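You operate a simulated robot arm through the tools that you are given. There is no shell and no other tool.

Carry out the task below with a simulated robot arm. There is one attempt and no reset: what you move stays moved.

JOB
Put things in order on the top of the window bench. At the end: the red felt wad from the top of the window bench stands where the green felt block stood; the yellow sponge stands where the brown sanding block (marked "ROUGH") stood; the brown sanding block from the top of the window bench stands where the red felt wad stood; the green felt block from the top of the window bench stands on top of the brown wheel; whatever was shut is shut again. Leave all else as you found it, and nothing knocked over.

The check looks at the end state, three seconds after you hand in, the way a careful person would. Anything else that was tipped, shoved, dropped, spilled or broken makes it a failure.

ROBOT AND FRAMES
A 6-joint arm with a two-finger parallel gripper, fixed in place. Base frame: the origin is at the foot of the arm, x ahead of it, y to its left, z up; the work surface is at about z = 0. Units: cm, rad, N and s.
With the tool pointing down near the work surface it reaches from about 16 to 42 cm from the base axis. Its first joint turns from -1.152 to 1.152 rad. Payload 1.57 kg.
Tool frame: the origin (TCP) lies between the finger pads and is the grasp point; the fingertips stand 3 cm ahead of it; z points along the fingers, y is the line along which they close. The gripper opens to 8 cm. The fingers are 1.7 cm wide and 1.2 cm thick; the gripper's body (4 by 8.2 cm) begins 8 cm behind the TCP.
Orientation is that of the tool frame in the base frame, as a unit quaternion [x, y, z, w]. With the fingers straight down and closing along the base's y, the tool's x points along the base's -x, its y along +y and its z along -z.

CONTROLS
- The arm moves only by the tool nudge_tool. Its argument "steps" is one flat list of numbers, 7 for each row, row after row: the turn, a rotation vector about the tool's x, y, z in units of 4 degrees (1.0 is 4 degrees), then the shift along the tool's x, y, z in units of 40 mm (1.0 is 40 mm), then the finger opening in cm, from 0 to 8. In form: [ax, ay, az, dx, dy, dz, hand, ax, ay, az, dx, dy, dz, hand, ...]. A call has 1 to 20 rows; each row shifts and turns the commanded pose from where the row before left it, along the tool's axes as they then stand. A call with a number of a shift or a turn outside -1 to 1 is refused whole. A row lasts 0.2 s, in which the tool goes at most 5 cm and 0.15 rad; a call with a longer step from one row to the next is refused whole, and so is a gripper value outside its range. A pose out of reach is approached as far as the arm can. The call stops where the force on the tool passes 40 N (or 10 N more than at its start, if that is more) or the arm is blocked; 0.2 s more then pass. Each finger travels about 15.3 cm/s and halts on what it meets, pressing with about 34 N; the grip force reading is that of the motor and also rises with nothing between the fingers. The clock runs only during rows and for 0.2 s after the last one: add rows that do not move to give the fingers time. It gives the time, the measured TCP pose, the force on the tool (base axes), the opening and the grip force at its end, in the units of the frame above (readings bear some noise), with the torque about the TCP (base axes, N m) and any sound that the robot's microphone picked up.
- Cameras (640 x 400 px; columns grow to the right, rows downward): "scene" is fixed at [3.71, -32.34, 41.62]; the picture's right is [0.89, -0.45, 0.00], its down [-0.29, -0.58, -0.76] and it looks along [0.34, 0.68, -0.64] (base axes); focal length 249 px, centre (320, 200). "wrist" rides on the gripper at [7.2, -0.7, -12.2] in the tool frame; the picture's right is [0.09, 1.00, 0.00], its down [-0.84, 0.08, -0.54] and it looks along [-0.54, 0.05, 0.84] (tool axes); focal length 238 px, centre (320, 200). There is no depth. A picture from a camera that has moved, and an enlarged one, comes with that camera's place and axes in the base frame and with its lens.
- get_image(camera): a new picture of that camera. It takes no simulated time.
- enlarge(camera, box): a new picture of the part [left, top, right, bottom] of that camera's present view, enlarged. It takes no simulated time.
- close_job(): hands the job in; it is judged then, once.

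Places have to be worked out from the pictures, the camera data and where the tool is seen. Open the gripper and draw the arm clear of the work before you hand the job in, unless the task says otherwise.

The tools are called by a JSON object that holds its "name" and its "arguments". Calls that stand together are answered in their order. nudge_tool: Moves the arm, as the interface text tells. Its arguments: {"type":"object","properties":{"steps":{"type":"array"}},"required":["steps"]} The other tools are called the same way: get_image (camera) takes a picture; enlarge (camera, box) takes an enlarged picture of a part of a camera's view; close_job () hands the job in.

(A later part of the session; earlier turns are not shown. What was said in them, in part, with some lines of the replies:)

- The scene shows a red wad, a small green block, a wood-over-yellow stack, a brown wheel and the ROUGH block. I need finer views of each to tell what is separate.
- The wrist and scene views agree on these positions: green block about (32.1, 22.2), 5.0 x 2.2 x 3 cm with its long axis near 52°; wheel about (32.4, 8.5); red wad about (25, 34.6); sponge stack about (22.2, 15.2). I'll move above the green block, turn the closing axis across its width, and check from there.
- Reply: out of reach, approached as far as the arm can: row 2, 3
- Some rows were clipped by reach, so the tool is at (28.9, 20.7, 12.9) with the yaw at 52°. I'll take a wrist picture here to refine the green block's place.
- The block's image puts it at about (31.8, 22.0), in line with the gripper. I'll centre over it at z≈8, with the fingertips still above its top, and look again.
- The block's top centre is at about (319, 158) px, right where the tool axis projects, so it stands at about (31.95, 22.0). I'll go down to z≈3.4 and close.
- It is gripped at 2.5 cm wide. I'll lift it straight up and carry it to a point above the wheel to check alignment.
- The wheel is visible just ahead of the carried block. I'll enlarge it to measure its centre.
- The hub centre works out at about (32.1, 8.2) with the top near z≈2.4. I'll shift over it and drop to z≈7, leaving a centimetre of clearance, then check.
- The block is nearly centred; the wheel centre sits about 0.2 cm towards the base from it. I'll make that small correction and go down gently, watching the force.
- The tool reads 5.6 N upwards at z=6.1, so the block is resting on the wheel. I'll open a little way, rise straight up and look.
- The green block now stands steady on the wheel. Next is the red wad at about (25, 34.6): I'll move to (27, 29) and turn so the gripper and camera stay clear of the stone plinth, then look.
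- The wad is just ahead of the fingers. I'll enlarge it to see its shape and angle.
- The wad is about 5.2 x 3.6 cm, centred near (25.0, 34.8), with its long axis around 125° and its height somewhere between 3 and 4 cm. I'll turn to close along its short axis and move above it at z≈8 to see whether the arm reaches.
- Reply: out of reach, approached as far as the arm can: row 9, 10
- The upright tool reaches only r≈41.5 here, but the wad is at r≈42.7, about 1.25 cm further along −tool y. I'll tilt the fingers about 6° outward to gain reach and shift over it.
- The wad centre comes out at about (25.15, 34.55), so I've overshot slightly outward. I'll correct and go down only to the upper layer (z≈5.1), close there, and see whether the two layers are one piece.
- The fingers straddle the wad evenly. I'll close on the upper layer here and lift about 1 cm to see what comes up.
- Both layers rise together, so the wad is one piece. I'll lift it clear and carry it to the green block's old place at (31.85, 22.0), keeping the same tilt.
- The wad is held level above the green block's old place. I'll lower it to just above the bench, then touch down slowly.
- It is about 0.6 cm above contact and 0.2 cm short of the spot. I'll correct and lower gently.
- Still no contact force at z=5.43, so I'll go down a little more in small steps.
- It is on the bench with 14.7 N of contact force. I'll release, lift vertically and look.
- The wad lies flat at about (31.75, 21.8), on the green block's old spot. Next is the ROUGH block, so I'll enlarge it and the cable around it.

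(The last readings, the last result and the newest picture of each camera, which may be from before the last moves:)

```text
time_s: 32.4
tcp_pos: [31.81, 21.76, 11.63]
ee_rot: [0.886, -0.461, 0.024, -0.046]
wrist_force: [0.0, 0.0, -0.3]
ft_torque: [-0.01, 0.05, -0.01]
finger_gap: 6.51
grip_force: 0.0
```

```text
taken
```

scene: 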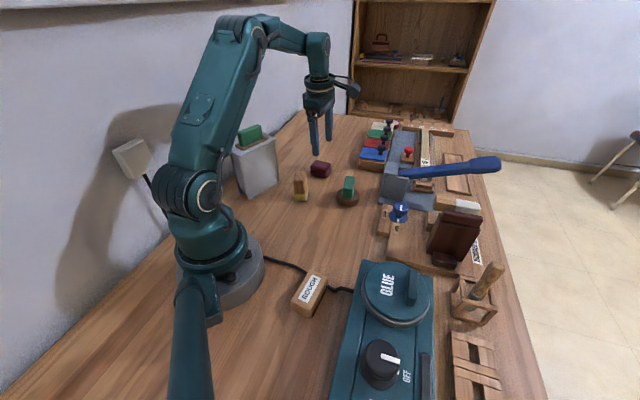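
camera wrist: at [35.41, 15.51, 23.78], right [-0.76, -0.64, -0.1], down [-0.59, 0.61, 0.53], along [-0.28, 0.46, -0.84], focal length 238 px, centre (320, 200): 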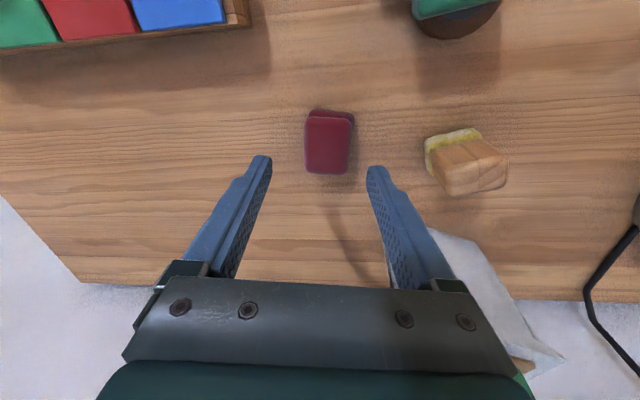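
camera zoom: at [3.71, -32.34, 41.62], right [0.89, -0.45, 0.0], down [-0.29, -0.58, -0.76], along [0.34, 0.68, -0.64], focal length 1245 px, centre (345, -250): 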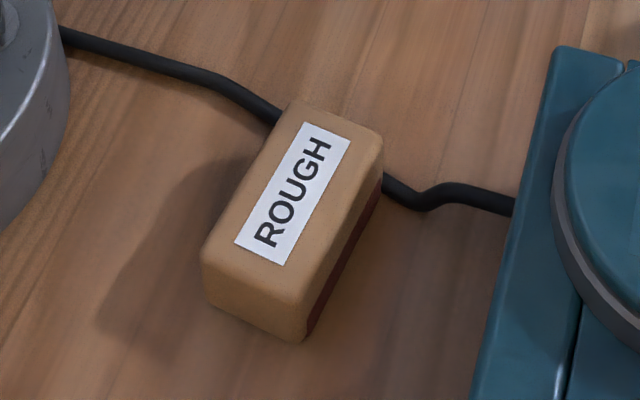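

The ROUGH block is at about (12.4, −11.6), long axis near 36°, 3.5 cm wide and about 3.1 cm high, with the cable just behind its far end. I'll undo the tilt and turn the yaw from 125° towards 38° to close across its width.

{"name": "nudge_tool", "arguments": {"steps": [-0.75, 0, 0, 0, 0, 0, 6, -0.75, 0, 0, 0, 0, 0, 6, 0, 0, 1, 0, 0, 0, 6, 0, 0, 1, 0, 0, 0, 6, 0, 0, 1, 0, 0, 0, 6, 0, 0, 1, 0, 0, 0, 6, 0, 0, 1, 0, 0, 0, 6, 0, 0, 1, 0, 0, 0, 6, 0, 0, 1, 0, 0, 0, 6, 0, 0, 1, 0, 0, 0, 6, 0, 0, 1, 0, 0, 0, 6, 0, 0, 1, 0, 0, 0, 6, 0, 0, 1, 0, 0, 0, 6, 0, 0, 1, 0, 0, 0, 6, 0, 0, 1, 0, 0, 0, 6, 0, 0, 1, 0, 0, 0, 6, 0, 0, 1, 0, 0, 0, 6, 0, 0, 1, 0, 0, 0, 6, 0, 0, 1, 0, 0, 0, 6, 0, 0, 1, 0, 0, 0, 6]}}

{"name": "nudge_tool", "arguments": {"steps": [0, 0, 1, 0, 0, 0, 6, 0, 0, 1, 0, 0, 0, 6, 0, 0, 1, 0, 0, 0, 6, 0, 0, 0.75, 0, 0, 0, 6, 0, 0, 0, 0, 0, 0, 6]}}

```text
time_s: 36.6
tcp_pos: [31.87, 21.82, 11.61]
ee_rot: [-0.445, 0.895, 0.0, 0.0]
wrist_force: [0.9, 0.4, -0.6]
ft_torque: [0.0, -0.04, 0.03]
finger_gap: 5.96
grip_force: 0.1
```

```text
time_s: 37.8
tcp_pos: [31.81, 21.72, 11.73]
ee_rot: [-0.326, 0.945, 0.0, 0.0]
wrist_force: [-0.6, 0.0, 0.4]
ft_torque: [-0.02, 0.01, 0.02]
finger_gap: 6.0
grip_force: 0.1
```

The yaw is now 38°. I'll carry the empty gripper across at z≈11.7 to a viewing spot near (15.5, −9).

{"name": "nudge_tool", "arguments": {"steps": [0, 0, 0, 0.794, -0.354, 0, 6, 0, 0, 0, 0.794, -0.354, 0, 6, 0, 0, 0, 0.794, -0.354, 0, 6, 0, 0, 0, 0.794, -0.354, 0, 6, 0, 0, 0, 0.794, -0.354, 0, 6, 0, 0, 0, 0.794, -0.354, 0, 6, 0, 0, 0, 0.794, -0.354, 0, 6, 0, 0, 0, 0.794, -0.354, 0, 6, 0, 0, 0, 0.794, -0.354, 0, 6, 0, 0, 0, 0.794, -0.354, 0, 6, 0, 0, 0, 0, 0, 0, 6]}}

{"name": "get_image", "arguments": {"camera": "wrist"}}

{"name": "get_image", "arguments": {"camera": "scene"}}

```text
time_s: 40.2
tcp_pos: [15.41, -9.13, 11.79]
ee_rot: [-0.325, 0.946, 0.001, 0.0]
wrist_force: [-0.3, -0.6, 0.4]
ft_torque: [-0.05, 0.0, 0.0]
finger_gap: 5.98
grip_force: 0.1
```

```text
taken
camera wrist: at [10.25, -14.02, 23.73], right [-0.69, 0.73, 0.0], down [0.61, 0.58, 0.54], along [0.39, 0.37, -0.84], focal length 238 px, centre (320, 200)
```

wrist: 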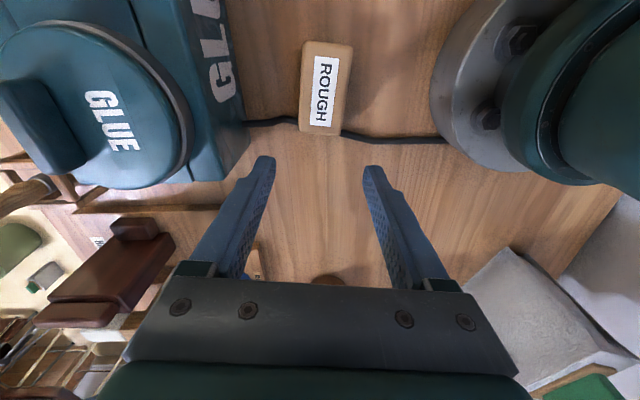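

```text
taken
```

scene: 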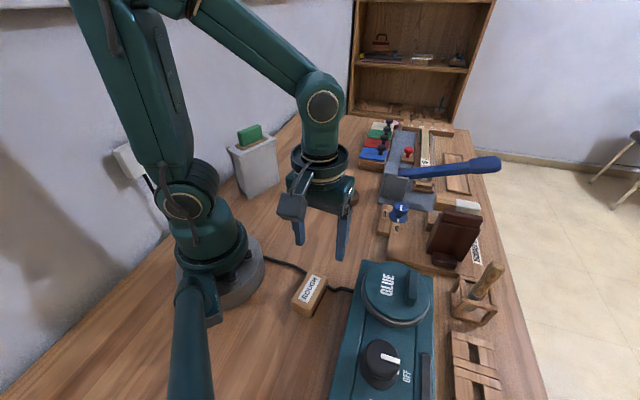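

I can see the ROUGH block with the cable running along its far end. I'll enlarge it to fix its position.

{"name": "enlarge", "arguments": {"camera": "wrist", "box": [260, 20, 400, 160]}}

```text
2.86 times, centred on (330, 90) of wrist
camera zoom: at [10.25, -14.02, 23.73], right [-0.69, 0.73, 0.0], down [0.61, 0.58, 0.54], along [0.39, 0.37, -0.84], focal length 681 px, centre (291, 514)
```

zoom: 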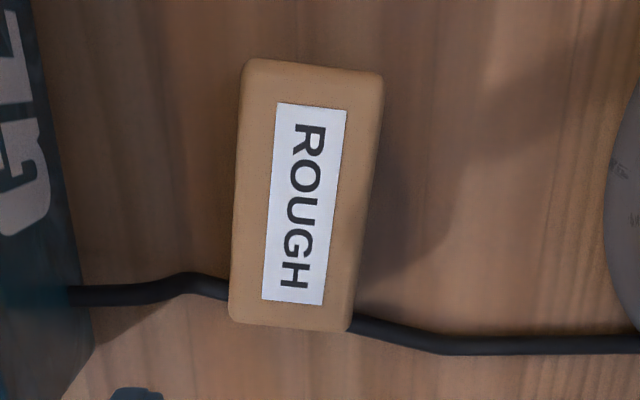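

The block's centre works out at (12.35, −11.7), with its long axis at 38°, matching the scene estimate. I'll move over it and down to z≈8.

{"name": "nudge_tool", "arguments": {"steps": [0, 0, 0, 0.5, -0.015, 0.2, 6, 0, 0, 0, 0.495, -0.016, 0.3, 6, 0, 0, 0, 0, 0, 0.4, 6, 0, 0, 0, 0, 0, 0, 6, 0, 0, 0, 0, 0, 0, 6]}}

{"name": "get_image", "arguments": {"camera": "wrist"}}

{"name": "get_image", "arguments": {"camera": "scene"}}

```text
time_s: 41.4
tcp_pos: [12.48, -11.59, 8.11]
ee_rot: [-0.325, 0.946, 0.001, 0.0]
wrist_force: [0.0, 0.6, 0.2]
ft_torque: [-0.02, 0.01, -0.03]
finger_gap: 6.01
grip_force: 0.0
```

```text
taken
camera wrist: at [7.22, -16.57, 20.22], right [-0.69, 0.73, 0.0], down [0.61, 0.58, 0.54], along [0.39, 0.37, -0.84], focal length 238 px, centre (320, 200)
```

wrist: 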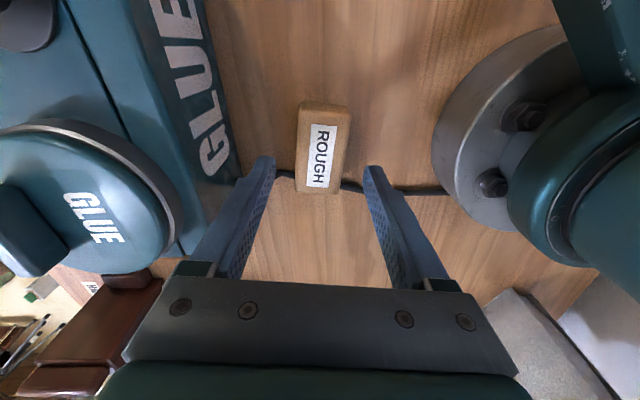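

```text
taken
```

scene: 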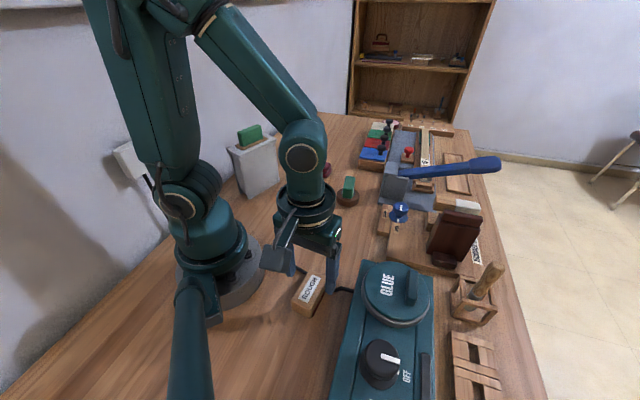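

The block is centred within about 0.2 cm of the tool axis. I'll nudge it true, descend to z≈3.5 and grip.

{"name": "nudge_tool", "arguments": {"steps": [0, 0, 0, 0.06, 0.02, 0.3, 6, 0, 0, 0, 0, 0, 0.4, 6, 0, 0, 0, 0, 0, 0.3, 6, 0, 0, 0, 0, 0, 0.15, 6, 0, 0, 0, 0, 0, 0, 6, 0, 0, 0, 0, 0, 0, 6]}}

{"name": "get_image", "arguments": {"camera": "wrist"}}

{"name": "enlarge", "arguments": {"camera": "scene", "box": [230, 220, 390, 340]}}

```text
time_s: 42.8
tcp_pos: [12.21, -11.84, 3.5]
ee_rot: [-0.325, 0.946, 0.0, 0.0]
wrist_force: [0.2, -0.3, 0.1]
ft_torque: [0.01, -0.01, -0.01]
finger_gap: 6.01
grip_force: 0.0
```

```text
taken
camera wrist: at [6.95, -16.66, 15.58], right [-0.69, 0.73, 0.0], down [0.61, 0.58, 0.54], along [0.39, 0.37, -0.84], focal length 238 px, centre (320, 200)
```

wrist: 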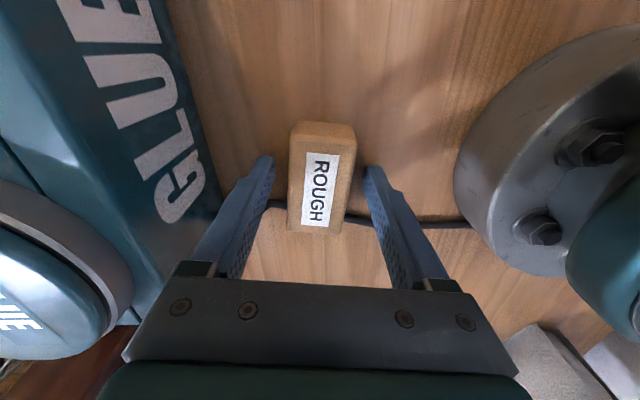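

```text
3.33 times, centred on (310, 280) of scene
camera zoom: at [3.71, -32.34, 41.62], right [0.89, -0.45, 0.0], down [-0.29, -0.58, -0.76], along [0.34, 0.68, -0.64], focal length 830 px, centre (353, -67)
```

zoom: 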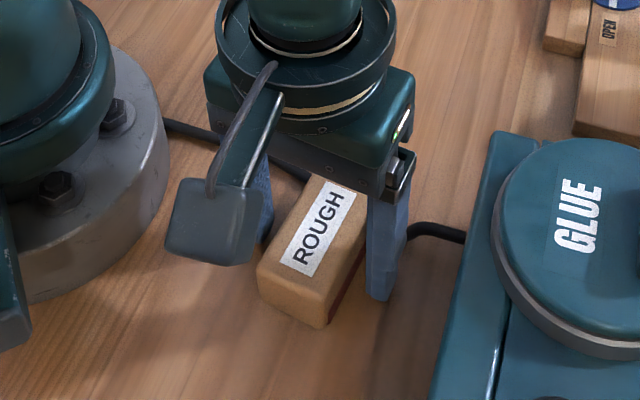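

The block sits between the fingers and the cable is clear of them. The block's centre reads (12.33, −11.73), so I'll close on it.

{"name": "nudge_tool", "arguments": {"steps": [0, 0, 0, -0.04, 0, 0, 5, 0, 0, 0, 0, 0, 0, 4, 0, 0, 0, 0, 0, 0, 2, 0, 0, 0, 0, 0, 0, 0, 0, 0, 0, 0, 0, 0, 0, 0, 0, 0, 0, 0, 0, 0]}}

```text
time_s: 44.2
tcp_pos: [12.37, -11.6, 3.5]
ee_rot: [-0.326, 0.946, 0.0, 0.001]
wrist_force: [0.3, 0.1, 1.2]
ft_torque: [-0.04, -0.03, -0.02]
finger_gap: 3.87
grip_force: 34.2
```

The block is gripped 3.9 cm wide, and its original centre is about (12.35, −11.65). I'll lift it and carry it around the arm, high over the other items, to about (28, 26).

{"name": "nudge_tool", "arguments": {"steps": [0, 0, 0, 0, 0, -0.2, 0, 0, 0, 0, 0, 0, -0.5, 0, 0, 0, 0, 0, 0, -0.8, 0, 0, 0, 0, 0, 0, -0.6, 0, 0, 0, 0, -0.876, 0.179, -0.06, 0, 0, 0, 0, -0.876, 0.179, -0.06, 0, 0, 0, 0, -0.876, 0.179, -0.06, 0, 0, 0, 0, -0.876, 0.179, -0.06, 0, 0, 0, 0, -0.876, 0.179, -0.06, 0, 0, 0, 0, 0, 0, 0, 0]}}

{"name": "get_image", "arguments": {"camera": "scene"}}

{"name": "get_image", "arguments": {"camera": "wrist"}}

```text
time_s: 46.4
tcp_pos: [24.05, 2.31, 13.19]
ee_rot: [-0.325, 0.946, 0.0, 0.0]
wrist_force: [1.0, 0.6, 0.0]
ft_torque: [0.02, 0.03, -0.01]
finger_gap: 3.83
grip_force: 34.1
```

```text
taken
```

scene: 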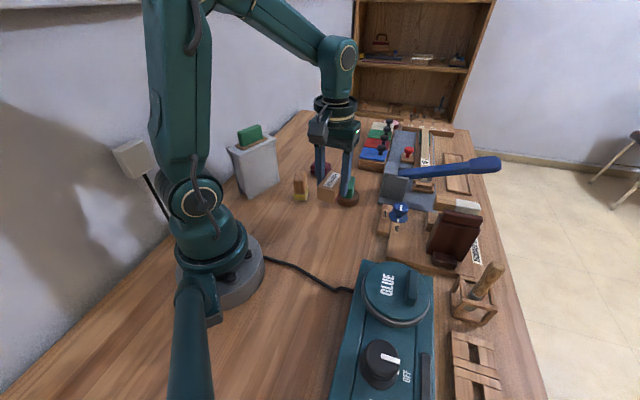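

```text
taken
camera wrist: at [18.76, -2.69, 25.22], right [-0.69, 0.73, 0.0], down [0.61, 0.58, 0.54], along [0.39, 0.37, -0.84], focal length 238 px, centre (320, 200)
```

wrist: 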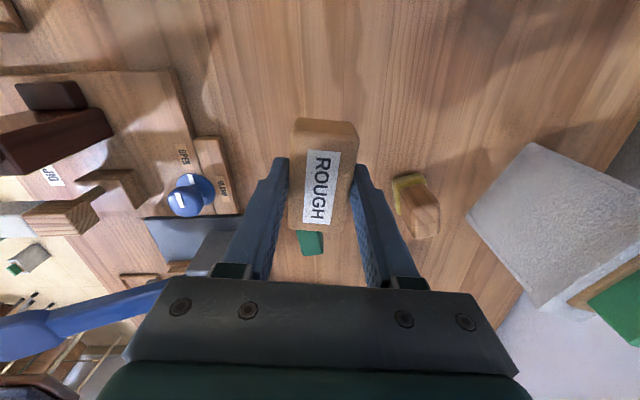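

The block is held firmly and level. I'll carry on to (28, 26) and begin turning towards yaw 125°.

{"name": "nudge_tool", "arguments": {"steps": [0, 0, 0, -0.738, 0.677, 0, 0, 0, 0, 0, -0.738, 0.677, 0, 0, 0, 0, 0, -0.738, 0.677, 0, 0, 0, 0, 0, -0.738, 0.677, 0, 0, 0, 0, 0, -0.738, 0.677, 0, 0, 0, 0, 0, -0.738, 0.677, 0, 0, 0, 0, -1, 0, 0, 0, 0, 0, 0, -1, 0, 0, 0, 0, 0, 0, -1, 0, 0, 0, 0, 0, 0, -1, 0, 0, 0, 0, 0, 0, -1, 0, 0, 0, 0, 0, 0, -1, 0, 0, 0, 0, 0, 0, -1, 0, 0, 0, 0, 0, 0, -1, 0, 0, 0, 0, 0, 0, -1, 0, 0, 0, 0, 0, 0, -1, 0, 0, 0, 0, 0, 0, -1, 0, 0, 0, 0, 0, 0, -1, 0, 0, 0, 0]}}

{"name": "nudge_tool", "arguments": {"steps": [0, 0, -1, 0, 0, 0, 0, 0, 0, -1, 0, 0, 0, 0, 0, 0, -1, 0, 0, 0, 0, 0, 0, -1, 0, 0, 0, 0, 0, 0, -1, 0, 0, 0, 0, 0, 0, -1, 0, 0, 0, 0, 0, 0, -1, 0, 0, 0, 0, 0, 0, -1, 0, 0, 0, 0, 0, 0, -1, 0, 0, 0, 0, 0, 0, -0.75, 0, 0, 0, 0, 0, 0, 0, 0, 0, 0, 0]}}

{"name": "get_image", "arguments": {"camera": "wrist"}}

```text
time_s: 50.2
tcp_pos: [27.89, 25.79, 13.11]
ee_rot: [-0.683, 0.73, 0.001, -0.001]
wrist_force: [-0.2, 0.6, -1.3]
ft_torque: [-0.04, 0.0, 0.02]
finger_gap: 3.84
grip_force: 34.1
```

```text
time_s: 52.6
tcp_pos: [27.81, 25.76, 12.93]
ee_rot: [0.887, -0.461, -0.001, 0.0]
wrist_force: [0.3, -0.7, -1.2]
ft_torque: [-0.02, 0.02, 0.02]
finger_gap: 3.84
grip_force: 34.1
```

```text
taken
camera wrist: at [32.56, 20.26, 25.1], right [-0.76, -0.65, 0.0], down [-0.54, 0.64, 0.54], along [-0.35, 0.41, -0.84], focal length 238 px, centre (320, 200)
```

wrist: 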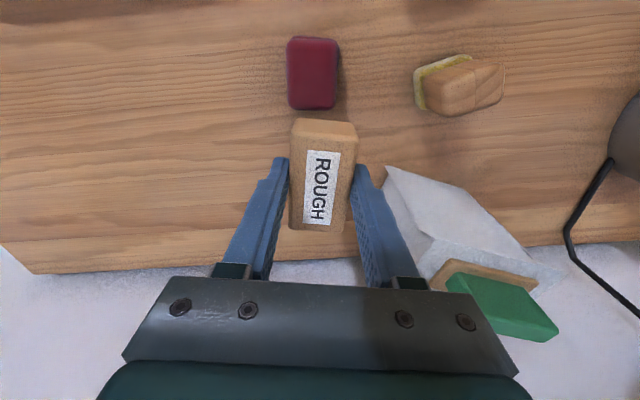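

The yaw is 125°, matching how the wad lay. I'll tilt 4° outward for reach, move over the wad's old place while descending, and check that it isn't clipped.

{"name": "nudge_tool", "arguments": {"steps": [0.5, 0, 0, 0, 0, 0, 0, 0.5, 0, 0, 0, 0, 0, 0, 0, 0, 0, -0.6, -0.167, 0.423, 0, 0, 0, 0, -0.6, -0.167, 0.423, 0, 0, 0, 0, -0.6, -0.167, 0.423, 0, 0, 0, 0, 0, 0, 0, 0, 0, 0, 0, 0, 0, 0, 0]}}

{"name": "get_image", "arguments": {"camera": "scene"}}

```text
time_s: 54.2
tcp_pos: [25.82, 33.07, 8.02]
ee_rot: [0.887, -0.46, 0.016, -0.032]
wrist_force: [0.2, 0.4, -0.1]
ft_torque: [-0.01, -0.03, 0.05]
finger_gap: 3.86
grip_force: 34.2
```

```text
taken
```

scene: 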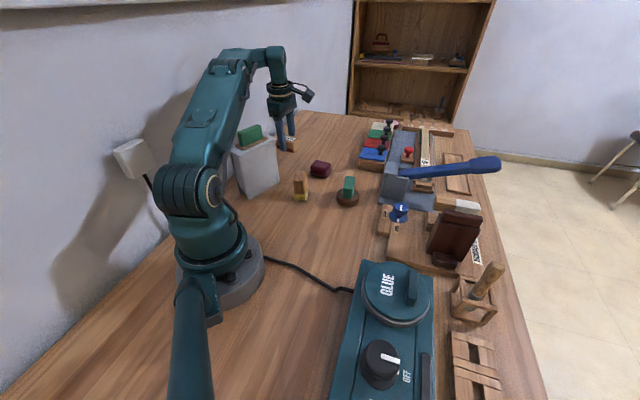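

Not clipped; the block is at (25.8, 33.1, 8.0). I'll go down to just above the bench at the wad's old spot.

{"name": "nudge_tool", "arguments": {"steps": [0, 0, 0, -0.101, 0.002, 0.252, 0, 0, 0, 0, -0.101, 0.002, 0.252, 0, 0, 0, 0, -0.101, 0.002, 0.252, 0, 0, 0, 0, -0.101, 0.002, 0.242, 0, 0, 0, 0, 0, 0, 0, 0, 0, 0, 0, 0, 0, 0, 0]}}

{"name": "enlarge", "arguments": {"camera": "scene", "box": [250, 100, 330, 190]}}

{"name": "get_image", "arguments": {"camera": "wrist"}}

```text
time_s: 55.6
tcp_pos: [24.9, 34.35, 4.09]
ee_rot: [0.886, -0.462, 0.017, -0.031]
wrist_force: [0.7, 0.5, 0.0]
ft_torque: [-0.01, 0.04, 0.01]
finger_gap: 3.87
grip_force: 33.5
```

```text
4.44 times, centred on (290, 145) of scene
camera zoom: at [3.71, -32.34, 41.62], right [0.89, -0.45, 0.0], down [-0.29, -0.58, -0.76], along [0.34, 0.68, -0.64], focal length 1106 px, centre (453, 444)
```

zoom: 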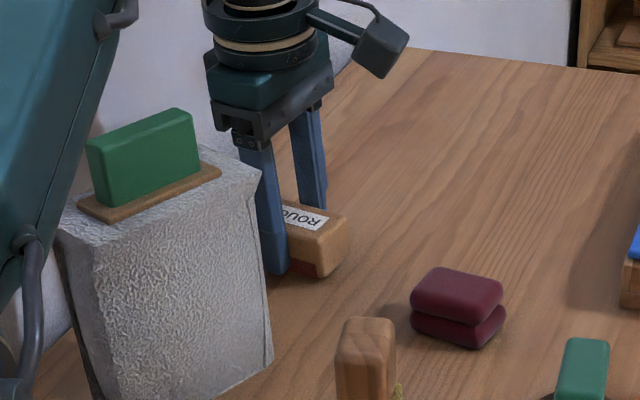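

```text
taken
camera wrist: at [28.92, 28.41, 16.23], right [-0.76, -0.65, -0.07], down [-0.57, 0.62, 0.54], along [-0.3, 0.45, -0.84], focal length 238 px, centre (320, 200)
```

wrist: 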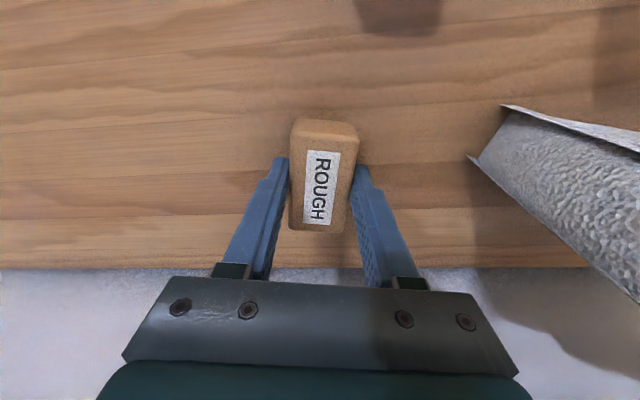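

It is 0.3 cm short of the target. I'll correct outward and lower in small steps until it touches.

{"name": "nudge_tool", "arguments": {"steps": [0, 0, 0, -0.01, -0.063, 0.04, 0, 0, 0, 0, 0, 0, 0.04, 0, 0, 0, 0, 0, 0, 0.02, 0, 0, 0, 0, 0, 0, 0, 0, 0, 0, 0, 0, 0, 0, 0]}}

```text
time_s: 56.8
tcp_pos: [25.2, 34.61, 3.7]
ee_rot: [0.886, -0.462, 0.016, -0.03]
wrist_force: [0.3, -1.4, 0.0]
ft_torque: [0.0, 0.03, 0.02]
finger_gap: 3.86
grip_force: 34.6
```

{"name": "nudge_tool", "arguments": {"steps": [0, 0, 0, 0, 0.002, 0.03, 0, 0, 0, 0, 0, 0.002, 0.02, 0, 0, 0, 0, 0, 0, 0, 0, 0, 0, 0, 0, 0, 0, 0]}}

```text
time_s: 57.8
tcp_pos: [25.05, 34.65, 3.51]
ee_rot: [0.886, -0.462, 0.015, -0.031]
wrist_force: [0.6, -0.8, 3.5]
ft_torque: [-0.01, 0.08, 0.02]
finger_gap: 3.85
grip_force: 33.7
```

There is 3.5 N of contact at the right place (25.05, 34.65). I'll release gently and back away vertically.

{"name": "nudge_tool", "arguments": {"steps": [0, 0, 0, 0, 0, 0, 4.1, 0, 0, 0, 0, 0, 0, 4.6, 0, 0, 0, 0, 0, 0, 5.4, 0, 0, 0, 0, 0, 0, 6, 0, 0, 0, 0, 0, 0, 6, 0, 0, 0, 0, -0.02, -0.3, 6, 0, 0, 0, 0, -0.03, -0.4, 6, 0, 0, 0, 0.2, 0.1, -0.4, 6, 0, 0, 0, 0, 0, 0, 6]}}

{"name": "get_image", "arguments": {"camera": "wrist"}}

{"name": "enlarge", "arguments": {"camera": "scene", "box": [250, 100, 330, 190]}}

```text
time_s: 59.8
tcp_pos: [25.05, 33.61, 7.82]
ee_rot: [0.887, -0.461, 0.016, -0.031]
wrist_force: [-0.2, 0.4, -0.1]
ft_torque: [0.02, 0.01, 0.03]
finger_gap: 6.0
grip_force: 0.1
```

```text
taken
camera wrist: at [29.16, 27.7, 20.07], right [-0.76, -0.65, -0.07], down [-0.57, 0.62, 0.54], along [-0.3, 0.45, -0.84], focal length 238 px, centre (320, 200)
```

wrist: 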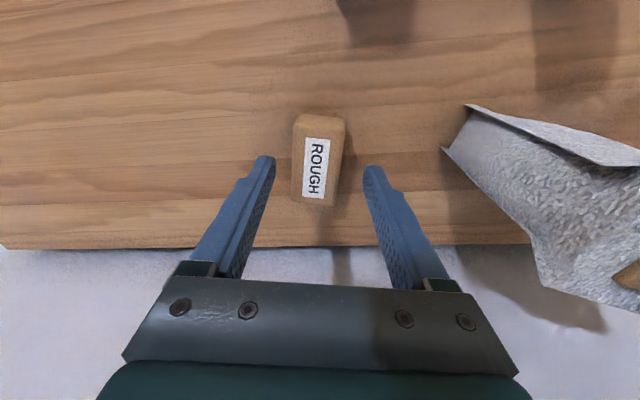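

```text
4.44 times, centred on (290, 145) of scene
camera zoom: at [3.71, -32.34, 41.62], right [0.89, -0.45, 0.0], down [-0.29, -0.58, -0.76], along [0.34, 0.68, -0.64], focal length 1106 px, centre (453, 444)
```

zoom: 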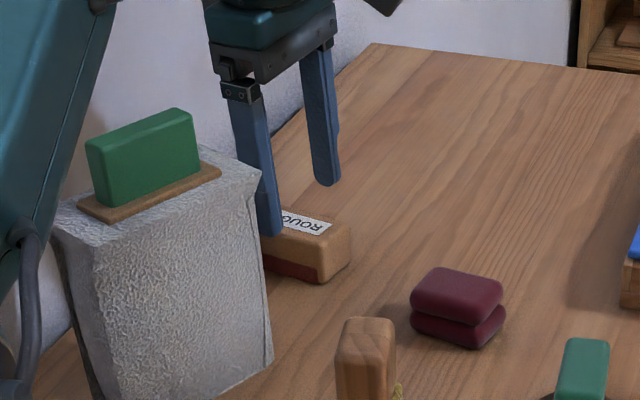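

The ROUGH block stands flat at the wad's old place. Now I'll back off, straighten the tool and move near the sponge stack for a close look.

{"name": "nudge_tool", "arguments": {"steps": [0, 0, 0, 0.3, 0.1, -0.2, 6, -0.5, 0, 0, 0, 0, 0, 6, -0.5, 0, 0, 0, 0, 0, 6, 0, 0, 0, 0.6, 0.16, -0.4, 6, 0, 0, 0, 0.6, 0.16, -0.4, 6, 0, 0, 0, 0.5, 0.1, -0.3, 6, 0, 0, 0, 0.403, 0.587, -0.08, 6, 0, 0, 0, 0.403, 0.587, -0.08, 6, 0, 0, 0, 0.403, 0.587, -0.08, 6, 0, 0, 0, 0, 0, 0, 6, 0, 0, 0, 0, 0, 0, 6]}}

{"name": "get_image", "arguments": {"camera": "wrist"}}

{"name": "get_image", "arguments": {"camera": "scene"}}

```text
time_s: 62.2
tcp_pos: [25.03, 17.96, 13.98]
ee_rot: [0.887, -0.461, 0.0, -0.001]
wrist_force: [-0.1, -0.1, -0.1]
ft_torque: [0.04, -0.03, -0.02]
finger_gap: 6.01
grip_force: 0.0
```

```text
taken
camera wrist: at [29.73, 12.49, 26.12], right [-0.76, -0.65, 0.0], down [-0.54, 0.64, 0.54], along [-0.35, 0.41, -0.84], focal length 238 px, centre (320, 200)
```

wrist: 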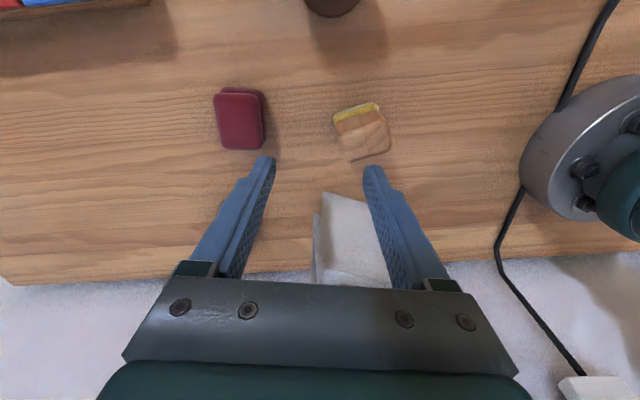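

```text
taken
```

scene: 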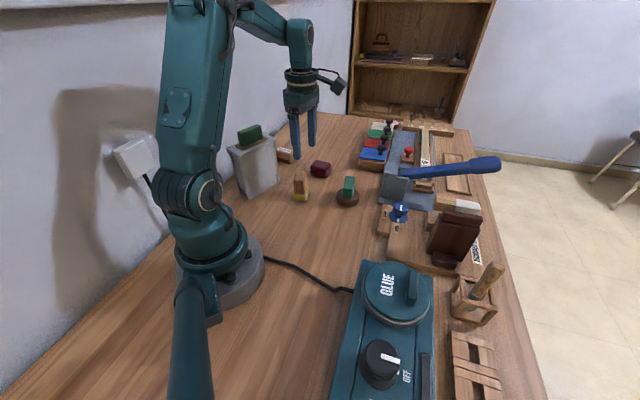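

I'll enlarge the stack from this angle to get its position, angle and shape.

{"name": "enlarge", "arguments": {"camera": "wrist", "box": [320, 85, 404, 175]}}

{"name": "enlarge", "arguments": {"camera": "scene", "box": [280, 160, 325, 210]}}

```text
4.44 times, centred on (362, 130) of wrist
camera zoom: at [29.73, 12.49, 26.12], right [-0.76, -0.65, 0.0], down [-0.54, 0.64, 0.54], along [-0.35, 0.41, -0.84], focal length 1059 px, centre (133, 511)
```

zoom: 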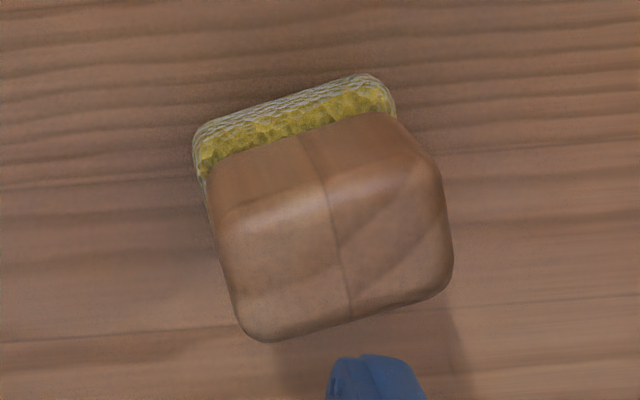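

```text
8.00 times, centred on (302, 185) of scene
camera zoom: at [3.71, -32.35, 41.62], right [0.89, -0.45, 0.0], down [-0.29, -0.58, -0.76], along [0.34, 0.68, -0.64], focal length 1992 px, centre (460, 320)
```

zoom: 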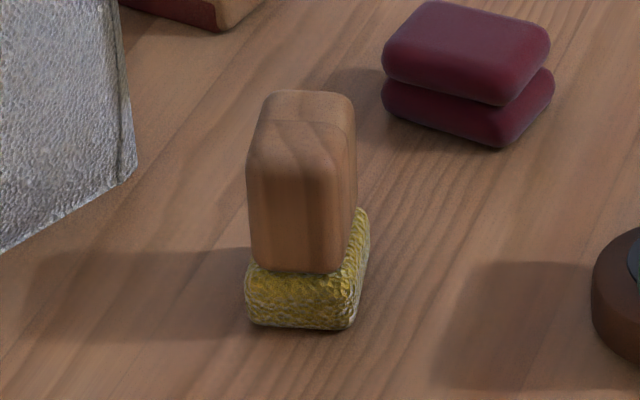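

The wooden block tops out at about z=6.5 and is centred at (22.3, 15.1), its 3.8 cm side along 53°; the sponge under it is about 1.8 cm high. I'll turn to yaw 143°, hover over it and check alignment, meaning to grip only the wood first and see if it comes free.

{"name": "nudge_tool", "arguments": {"steps": [0, 0, -1, 0, 0, 0, 6.5, 0, 0, -1, 0, 0, 0, 6.5, 0, 0, -1, 0, 0, 0, 6.5, 0, 0, -1, 0, 0, 0, 6.5, 0, 0, -0.5, 0, 0, 0, 6.5, 0, 0, 0, -0.06, 0.49, 0.2, 6.5, 0, 0, 0, -0.06, 0.49, 0.3, 6.5, 0, 0, 0, 0, 0, 0.2, 6.5, 0, 0, 0, 0, 0, 0, 6.5]}}

{"name": "get_image", "arguments": {"camera": "wrist"}}

{"name": "enlarge", "arguments": {"camera": "scene", "box": [260, 120, 350, 210]}}

```text
time_s: 64.2
tcp_pos: [22.36, 15.11, 11.08]
ee_rot: [0.948, -0.317, 0.0, -0.001]
wrist_force: [0.6, 0.0, -0.1]
ft_torque: [0.0, -0.01, 0.01]
finger_gap: 6.48
grip_force: 0.1
```

```text
taken
camera wrist: at [28.51, 11.35, 23.35], right [-0.53, -0.85, 0.0], down [-0.71, 0.44, 0.54], along [-0.46, 0.28, -0.84], focal length 238 px, centre (320, 200)
```

wrist: 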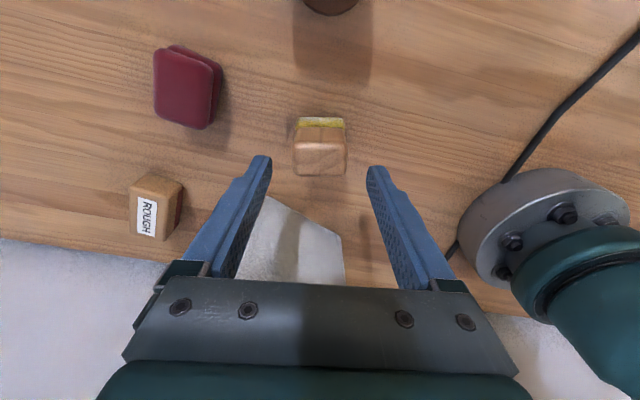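

```text
4.44 times, centred on (305, 165) of scene
camera zoom: at [3.71, -32.34, 41.62], right [0.89, -0.45, 0.0], down [-0.29, -0.58, -0.76], along [0.34, 0.68, -0.64], focal length 1106 px, centre (387, 356)
```

zoom: 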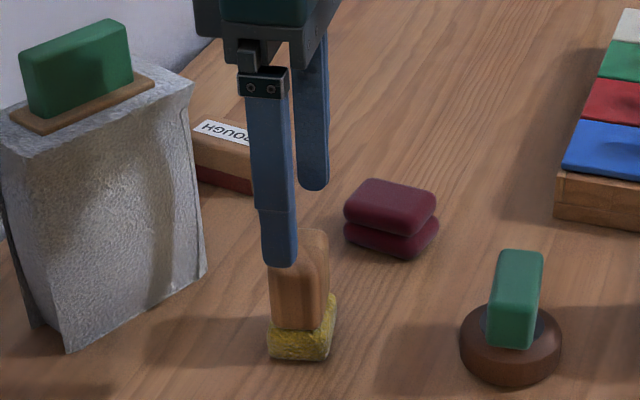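

The wood's top is right under the tool axis. I'll check the angle on an enlargement before going down.

{"name": "enlarge", "arguments": {"camera": "wrist", "box": [275, 100, 365, 190]}}

```text
4.44 times, centred on (320, 145) of wrist
camera zoom: at [28.51, 11.35, 23.35], right [-0.53, -0.85, 0.0], down [-0.71, 0.44, 0.54], along [-0.46, 0.28, -0.84], focal length 1059 px, centre (320, 444)
```

zoom: 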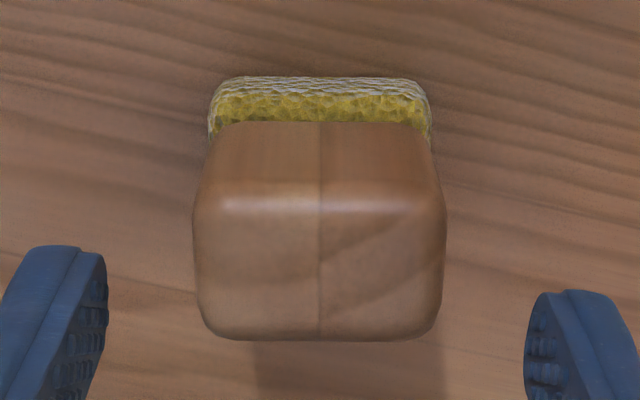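

The block is square to the gripper, and the wood/sponge boundary is near z≈2. I'll go down to z≈6.2 so the fingertips stay above the sponge, grip only the wood, and lift about 1 cm as a test.

{"name": "nudge_tool", "arguments": {"steps": [0, 0, 0, 0, 0, 0.4, 6.5, 0, 0, 0, 0, 0, 0.4, 6.5, 0, 0, 0, 0, 0, 0.3, 6.5, 0, 0, 0, 0, 0, 0.12, 6.5, 0, 0, 0, 0, 0, 0, 5.5, 0, 0, 0, 0, 0, 0, 4.8, 0, 0, 0, 0, 0, 0, 4.2, 0, 0, 0, 0, 0, 0, 3, 0, 0, 0, 0, 0, 0, 0, 0, 0, 0, 0, 0, 0, 0, 0, 0, 0, 0, 0, 0, 0]}}

{"name": "nudge_tool", "arguments": {"steps": [0, 0, 0, 0, 0, -0.1, 0, 0, 0, 0, 0, 0, -0.15, 0, 0, 0, 0, 0, 0, -0.1, 0, 0, 0, 0, 0, 0, 0, 0]}}

{"name": "enlarge", "arguments": {"camera": "scene", "box": [270, 140, 340, 210]}}

{"name": "enlarge", "arguments": {"camera": "wrist", "box": [265, 80, 375, 220]}}

```text
time_s: 66.6
tcp_pos: [22.42, 15.02, 6.35]
ee_rot: [0.948, -0.317, 0.0, 0.0]
wrist_force: [-0.6, 0.0, 0.3]
ft_torque: [0.0, -0.03, 0.01]
finger_gap: 4.37
grip_force: 34.4
```

```text
time_s: 67.6
tcp_pos: [22.32, 14.92, 7.82]
ee_rot: [0.948, -0.317, 0.0, 0.0]
wrist_force: [0.0, -0.2, -0.1]
ft_torque: [0.01, 0.02, 0.01]
finger_gap: 4.35
grip_force: 33.7
```

```text
5.71 times, centred on (305, 175) of scene
camera zoom: at [3.71, -32.34, 41.62], right [0.89, -0.45, 0.0], down [-0.29, -0.58, -0.76], along [0.34, 0.68, -0.64], focal length 1422 px, centre (406, 343)
```

zoom: 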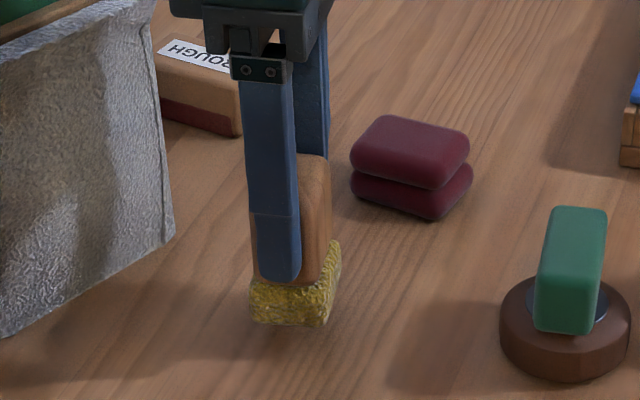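

```text
2.86 times, centred on (320, 150) of wrist
camera zoom: at [28.47, 11.25, 19.98], right [-0.53, -0.85, 0.0], down [-0.72, 0.44, 0.54], along [-0.46, 0.28, -0.84], focal length 681 px, centre (320, 343)
```

zoom: 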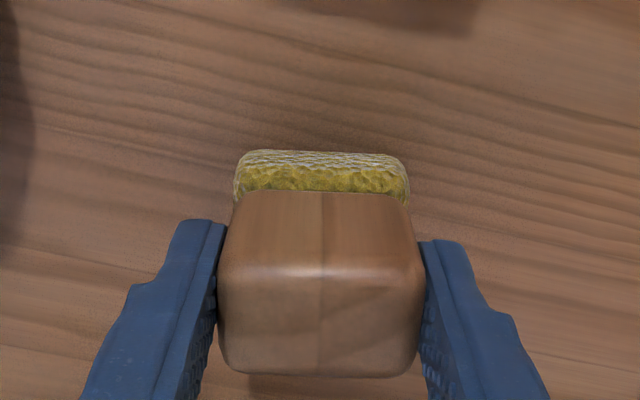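

The sponge rose with the wood, so the wood is its back and it is one object. I'll lift it higher and carry it towards the ROUGH block's old place, turning back to yaw 38° on the way.

{"name": "nudge_tool", "arguments": {"steps": [0, 0, 0, 0, 0, -0.4, 0, 0, 0, 0, 0, 0, -0.6, 0, 0, 0, 0, 0, 0, -0.5, 0, 0, 0, 0, 0.583, 0.493, 0, 0, 0, 0, 0, 0.583, 0.493, 0, 0, 0, 0, 0, 0.583, 0.493, 0, 0, 0, 0, 0, 0.583, 0.493, 0, 0, 0, 0, 1, 0, 0, 0, 0, 0, 0, 1, 0, 0, 0, 0, 0, 0, 1, 0, 0, 0, 0, 0, 0, 1, 0, 0, 0, 0, 0, 0, 1, 0, 0, 0, 0, 0, 0, 1, 0, 0, 0, 0, 0, 0, 1, 0, 0, 0, 0, 0, 0, 1, 0, 0, 0, 0, 0, 0, 1, 0, 0, 0, 0, 0, 0, 1, 0, 0, 0, 0, 0, 0, 1, 0, 0, 0, 0, 0, 0, 1, 0, 0, 0, 0, 0, 0, 1, 0, 0, 0, 0]}}

{"name": "nudge_tool", "arguments": {"steps": [0, 0, 1, 0, 0, 0, 0, 0, 0, 1, 0, 0, 0, 0, 0, 0, 1, 0, 0, 0, 0, 0, 0, 1, 0, 0, 0, 0, 0, 0, 1, 0, 0, 0, 0, 0, 0, 1, 0, 0, 0, 0, 0, 0, 1, 0, 0, 0, 0, 0, 0, 1, 0, 0, 0, 0, 0, 0, 1, 0, 0, 0, 0, 0, 0, 1, 0, 0, 0, 0, 0, 0, 1, 0, 0, 0, 0, 0, 0, 1, 0, 0, 0, 0, 0, 0, 1, 0, 0, 0, 0, 0, 0, 0.25, 0, 0, 0, 0, 0, 0, 0, 0, 0, 0, 0]}}

{"name": "get_image", "arguments": {"camera": "scene"}}

```text
time_s: 71.8
tcp_pos: [25.01, 3.12, 13.79]
ee_rot: [0.713, -0.701, 0.0, 0.001]
wrist_force: [1.1, 0.0, 0.6]
ft_torque: [0.07, -0.01, -0.01]
finger_gap: 4.29
grip_force: 33.1
```

```text
time_s: 75.0
tcp_pos: [25.12, 3.3, 13.79]
ee_rot: [-0.325, 0.946, 0.0, 0.0]
wrist_force: [0.0, 0.8, -0.4]
ft_torque: [-0.01, -0.02, 0.0]
finger_gap: 4.3
grip_force: 34.3
```

```text
taken
```

scene: 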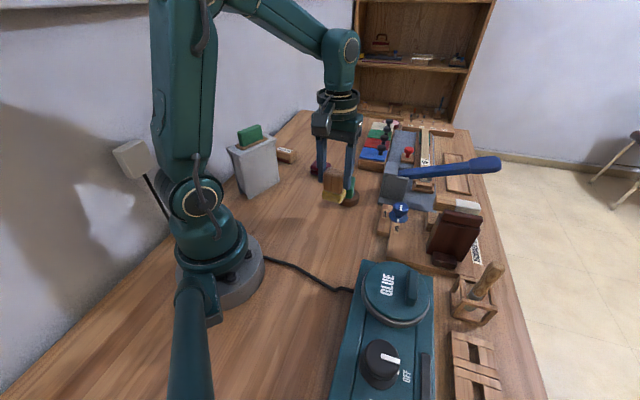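

The yaw is 38° again, but the held sponge may look slightly tilted. I'll check it close up before carrying on.

{"name": "enlarge", "arguments": {"camera": "scene", "box": [300, 140, 380, 220]}}

{"name": "get_image", "arguments": {"camera": "wrist"}}

```text
5.00 times, centred on (340, 180) of scene
camera zoom: at [3.71, -32.34, 41.62], right [0.89, -0.45, 0.0], down [-0.29, -0.58, -0.76], along [0.34, 0.68, -0.64], focal length 1245 px, centre (220, 300)
```

zoom: 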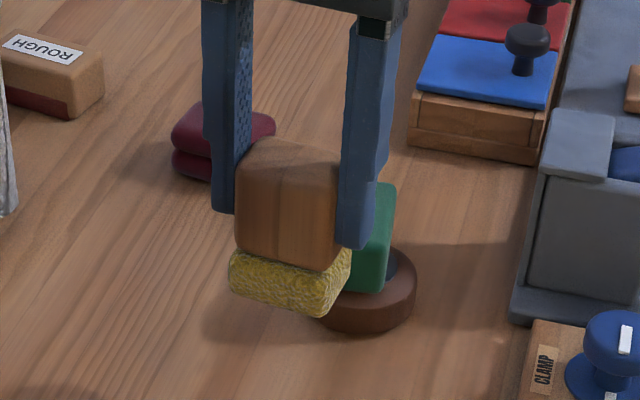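

```text
taken
camera wrist: at [19.78, -1.72, 25.9], right [-0.69, 0.73, 0.0], down [0.61, 0.58, 0.54], along [0.39, 0.37, -0.84], focal length 238 px, centre (320, 200)
```

wrist: 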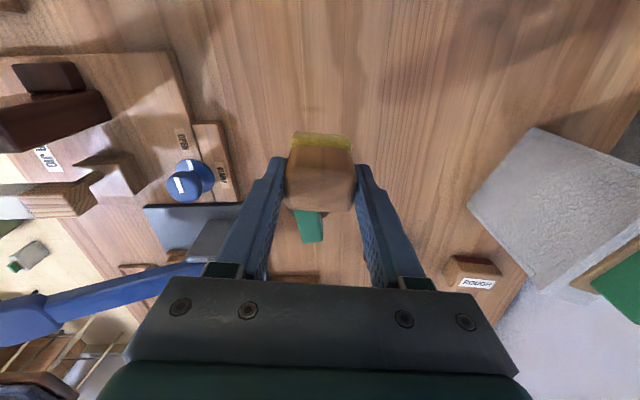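

It hangs straight between the fingers. I'll carry it along to above (12.3, −11.7) at z≈12.

{"name": "nudge_tool", "arguments": {"steps": [0, 0, 0, 0.805, -0.163, 0.075, 0, 0, 0, 0, 0.805, -0.163, 0.075, 0, 0, 0, 0, 0.805, -0.163, 0.075, 0, 0, 0, 0, 0.805, -0.163, 0.075, 0, 0, 0, 0, 0.805, -0.163, 0.075, 0, 0, 0, 0, 0.805, -0.163, 0.075, 0, 0, 0, 0, 0, 0, 0, 0, 0, 0, 0, 0, 0, 0, 0]}}

{"name": "get_image", "arguments": {"camera": "wrist"}}

{"name": "enlarge", "arguments": {"camera": "scene", "box": [240, 200, 400, 330]}}

```text
time_s: 76.8
tcp_pos: [12.2, -11.94, 12.1]
ee_rot: [-0.325, 0.946, 0.0, 0.001]
wrist_force: [0.1, -0.6, 0.1]
ft_torque: [-0.02, 0.02, 0.0]
finger_gap: 4.28
grip_force: 34.3
```

```text
taken
camera wrist: at [6.87, -16.85, 24.19], right [-0.69, 0.73, 0.0], down [0.61, 0.58, 0.54], along [0.39, 0.37, -0.84], focal length 238 px, centre (320, 200)
```

wrist: 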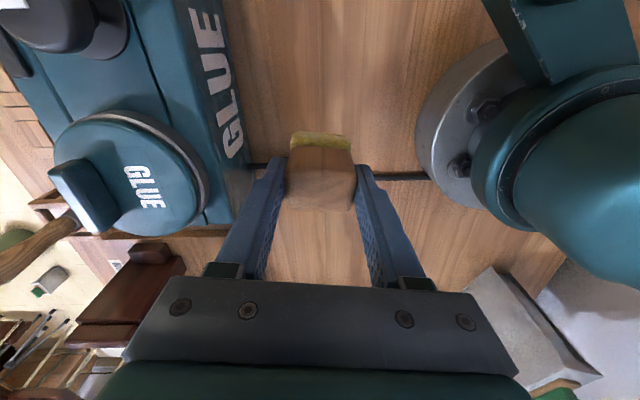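

```text
3.08 times, centred on (320, 265) of scene
camera zoom: at [3.71, -32.34, 41.62], right [0.89, -0.45, 0.0], down [-0.29, -0.58, -0.76], along [0.34, 0.68, -0.64], focal length 766 px, centre (320, 0)
```

zoom: 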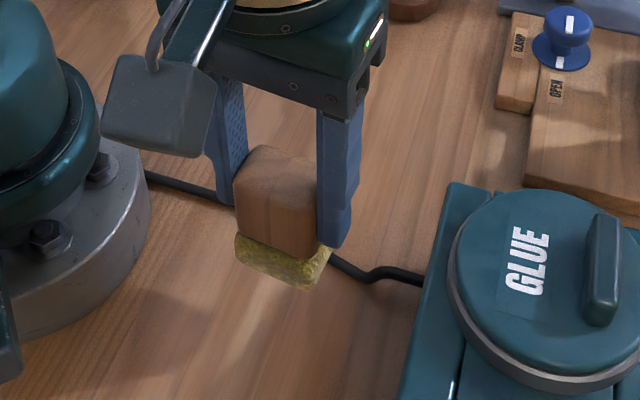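

It is within 0.3 cm of the spot and the cable is well clear. I'll correct that and descend to just above the bench.

{"name": "nudge_tool", "arguments": {"steps": [0, 0, 0, -0.044, 0.032, 0.3, 0, 0, 0, 0, 0, 0, 0.4, 0, 0, 0, 0, 0, 0, 0.4, 0, 0, 0, 0, 0, 0, 0.25, 0, 0, 0, 0, 0, 0, 0, 0, 0, 0, 0, 0, 0, 0, 0]}}

{"name": "enlarge", "arguments": {"camera": "scene", "box": [250, 220, 370, 330]}}

```text
time_s: 78.2
tcp_pos: [12.16, -11.68, 6.51]
ee_rot: [-0.326, 0.945, 0.0, 0.0]
wrist_force: [0.5, 0.1, 0.0]
ft_torque: [0.02, 0.01, 0.01]
finger_gap: 4.29
grip_force: 33.6
```

```text
3.64 times, centred on (310, 275) of scene
camera zoom: at [3.71, -32.34, 41.62], right [0.89, -0.45, 0.0], down [-0.29, -0.58, -0.76], along [0.34, 0.68, -0.64], focal length 905 px, centre (356, -73)
```

zoom: 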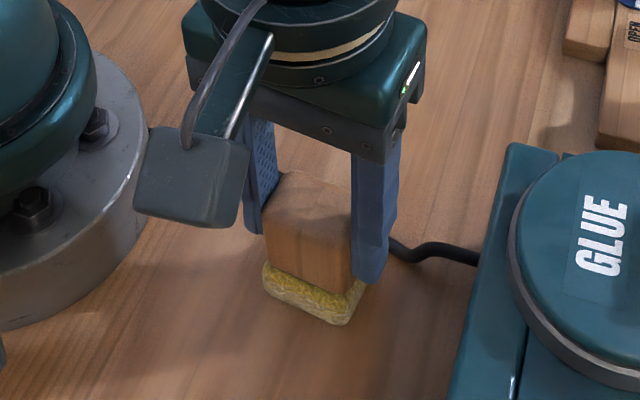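

It is about 0.2 cm from touching and in place. I'll lower it in tiny steps and read the force.

{"name": "nudge_tool", "arguments": {"steps": [0, 0, 0, -0.02, 0, 0.03, 0, 0, 0, 0, 0, 0, 0.02, 0, 0, 0, 0, 0, 0, 0, 0, 0, 0, 0, 0, 0, 0, 0]}}

```text
time_s: 79.2
tcp_pos: [12.28, -11.35, 6.36]
ee_rot: [-0.326, 0.945, -0.001, 0.001]
wrist_force: [-4.4, -0.5, 25.5]
ft_torque: [0.03, 0.25, 0.01]
finger_gap: 4.26
grip_force: 33.9
```

Contact is firm at 25 N. I'll ease up slightly, release, and rise straight up.

{"name": "nudge_tool", "arguments": {"steps": [0, 0, 0, 0, 0, -0.015, 0, 0, 0, 0, 0, 0, 0, 0, 0, 0, 0, 0, 0, 0, 4.6, 0, 0, 0, 0, 0, 0, 5.2, 0, 0, 0, 0, 0, 0, 6, 0, 0, 0, 0, 0, 0, 6.5, 0, 0, 0, 0, 0, 0, 6.5, 0, 0, 0, 0, 0, -0.3, 6.5, 0, 0, 0, 0, 0, -0.5, 6.5, 0, 0, 0, 0, 0, -0.6, 6.5, 0, 0, 0, 0, 0, 0, 6.5]}}

{"name": "get_image", "arguments": {"camera": "wrist"}}

{"name": "enlarge", "arguments": {"camera": "scene", "box": [250, 220, 370, 330]}}

```text
time_s: 81.6
tcp_pos: [12.32, -11.53, 11.9]
ee_rot: [-0.326, 0.945, 0.001, -0.001]
wrist_force: [0.3, 0.4, 0.7]
ft_torque: [0.02, 0.0, 0.0]
finger_gap: 6.51
grip_force: 0.1
```

```text
taken
camera wrist: at [7.0, -16.44, 24.1], right [-0.69, 0.73, 0.0], down [0.61, 0.58, 0.54], along [0.39, 0.37, -0.84], focal length 238 px, centre (320, 200)
```

wrist: 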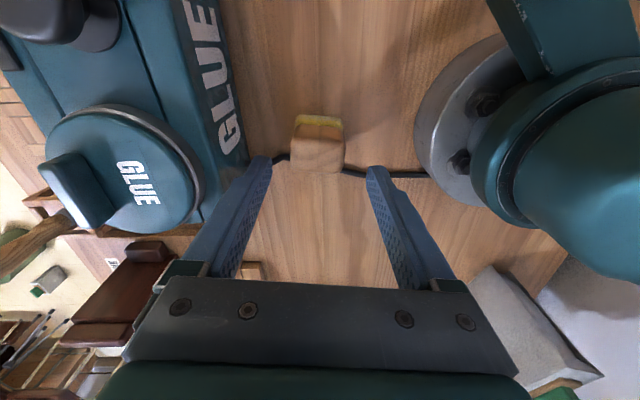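

```text
3.64 times, centred on (310, 275) of scene
camera zoom: at [3.71, -32.34, 41.62], right [0.89, -0.45, 0.0], down [-0.29, -0.58, -0.76], along [0.34, 0.68, -0.64], focal length 905 px, centre (356, -73)
```

zoom: 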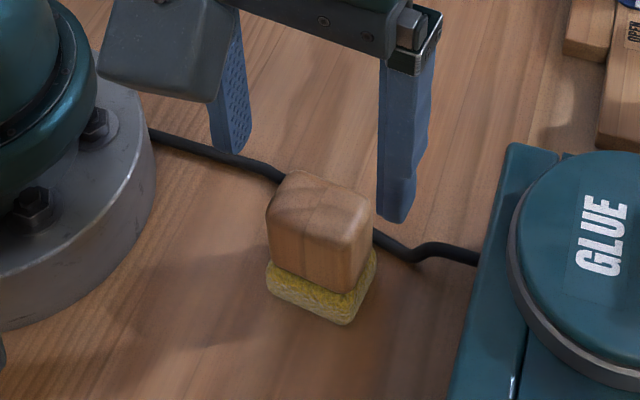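

The sponge stands upright at about (12.4, −11.4), where the ROUGH block was. I'll draw the arm up and away, then check everything.

{"name": "nudge_tool", "arguments": {"steps": [0, 0, 0, -0.79, 0.15, -0.15, 6.5, 0, 0, 0, -0.79, 0.15, -0.15, 6.5, 0, 0, 0, -0.79, 0.15, -0.15, 6.5, 0, 0, 0, -0.79, 0.15, -0.25, 6.5, 0, 0, 0, -0.79, 0.15, -0.4, 6.5, 0, 0, 0, -0.5, 0.15, -0.5, 6.5, 0, 0, 0, 0, 0, -0.5, 8, 0, 0, 0, 0, 0, 0, 8, 0, 0, 0, 0, 0, 0, 8]}}

{"name": "get_image", "arguments": {"camera": "scene"}}

{"name": "get_image", "arguments": {"camera": "wrist"}}

{"name": "enlarge", "arguments": {"camera": "scene", "box": [220, 110, 400, 220]}}

{"name": "enlarge", "arguments": {"camera": "scene", "box": [240, 230, 400, 350]}}

```text
time_s: 83.6
tcp_pos: [24.06, 2.37, 20.62]
ee_rot: [-0.326, 0.945, 0.0, 0.0]
wrist_force: [0.0, 0.6, -0.5]
ft_torque: [0.02, -0.02, 0.02]
finger_gap: 8.0
grip_force: 0.2
```

```text
taken
```

scene: 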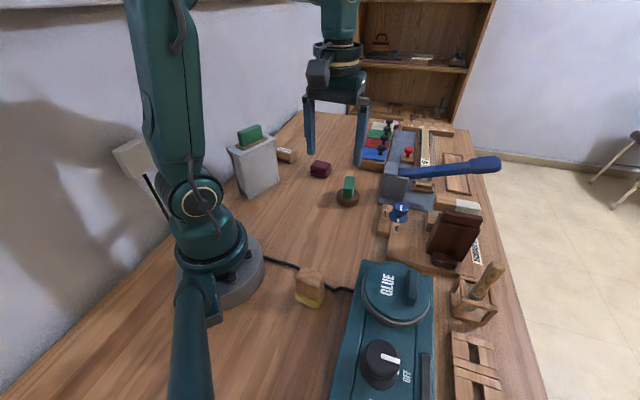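

```text
taken
camera wrist: at [18.83, -2.6, 32.7], right [-0.69, 0.73, 0.0], down [0.61, 0.58, 0.54], along [0.39, 0.37, -0.84], focal length 238 px, centre (320, 200)
```

wrist: 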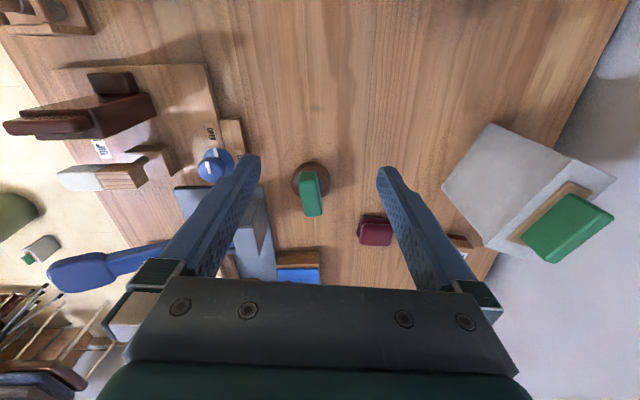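

```text
3.56 times, centred on (310, 165) of scene
camera zoom: at [3.71, -32.34, 41.62], right [0.89, -0.45, 0.0], down [-0.29, -0.58, -0.76], along [0.34, 0.68, -0.64], focal length 885 px, centre (356, 324)
```

zoom: 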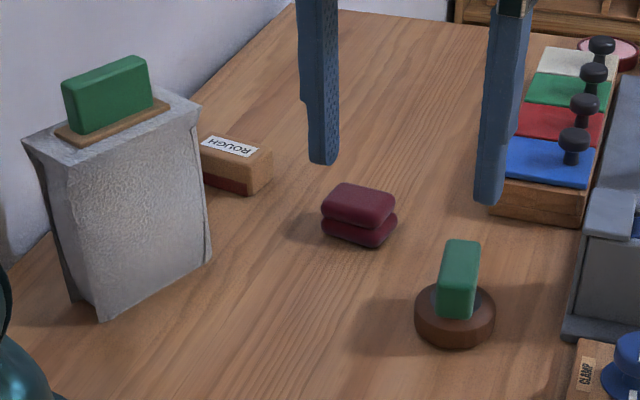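

```text
3.33 times, centred on (320, 290) of scene
camera zoom: at [3.71, -32.34, 41.62], right [0.89, -0.45, 0.0], down [-0.29, -0.58, -0.76], along [0.34, 0.68, -0.64], focal length 830 px, centre (320, -100)
```

zoom: 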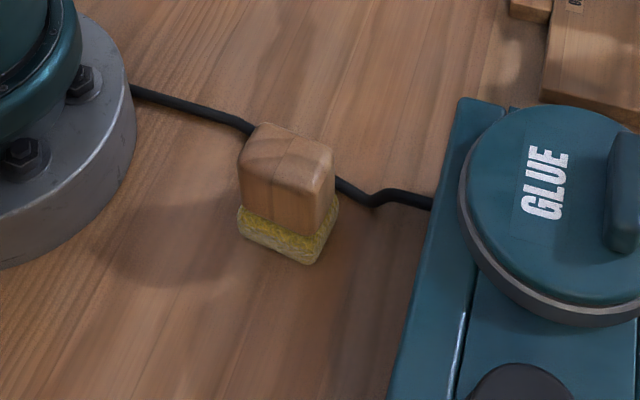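

The red wad stands where the green block was, and the green block sits steady on the wheel. The ROUGH block is where the wad was, and the sponge is where the ROUGH block was. Nothing else looks moved or opened. The gripper is open and well clear, so I'm handing in.

{"name": "close_job", "arguments": {}}

```text
The job is handed in.
```

All four pieces are in their new places and the job is handed in. From the last pictures, nothing was knocked over and nothing else looked moved.

- **Green felt block:** it stands centred on the brown wheel.
- **Red felt wad:** it lies flat where the green block was, within about 0.25 cm by my estimate.
- **ROUGH sanding block:** it lies flat where the red wad was, within about 0.3 cm. I had to set it down at a 4° tilt to reach, and it settled level when released.
- **Yellow sponge:** it stands where the ROUGH block was, about 0.3 cm off. The wooden block on top of it came up with it in a test lift, so I treated the two as one object.

I opened nothing, so there was nothing to shut again. I moved only the green block on the bench and left the other one on the stone plinth. The arm is raised clear with the gripper open.
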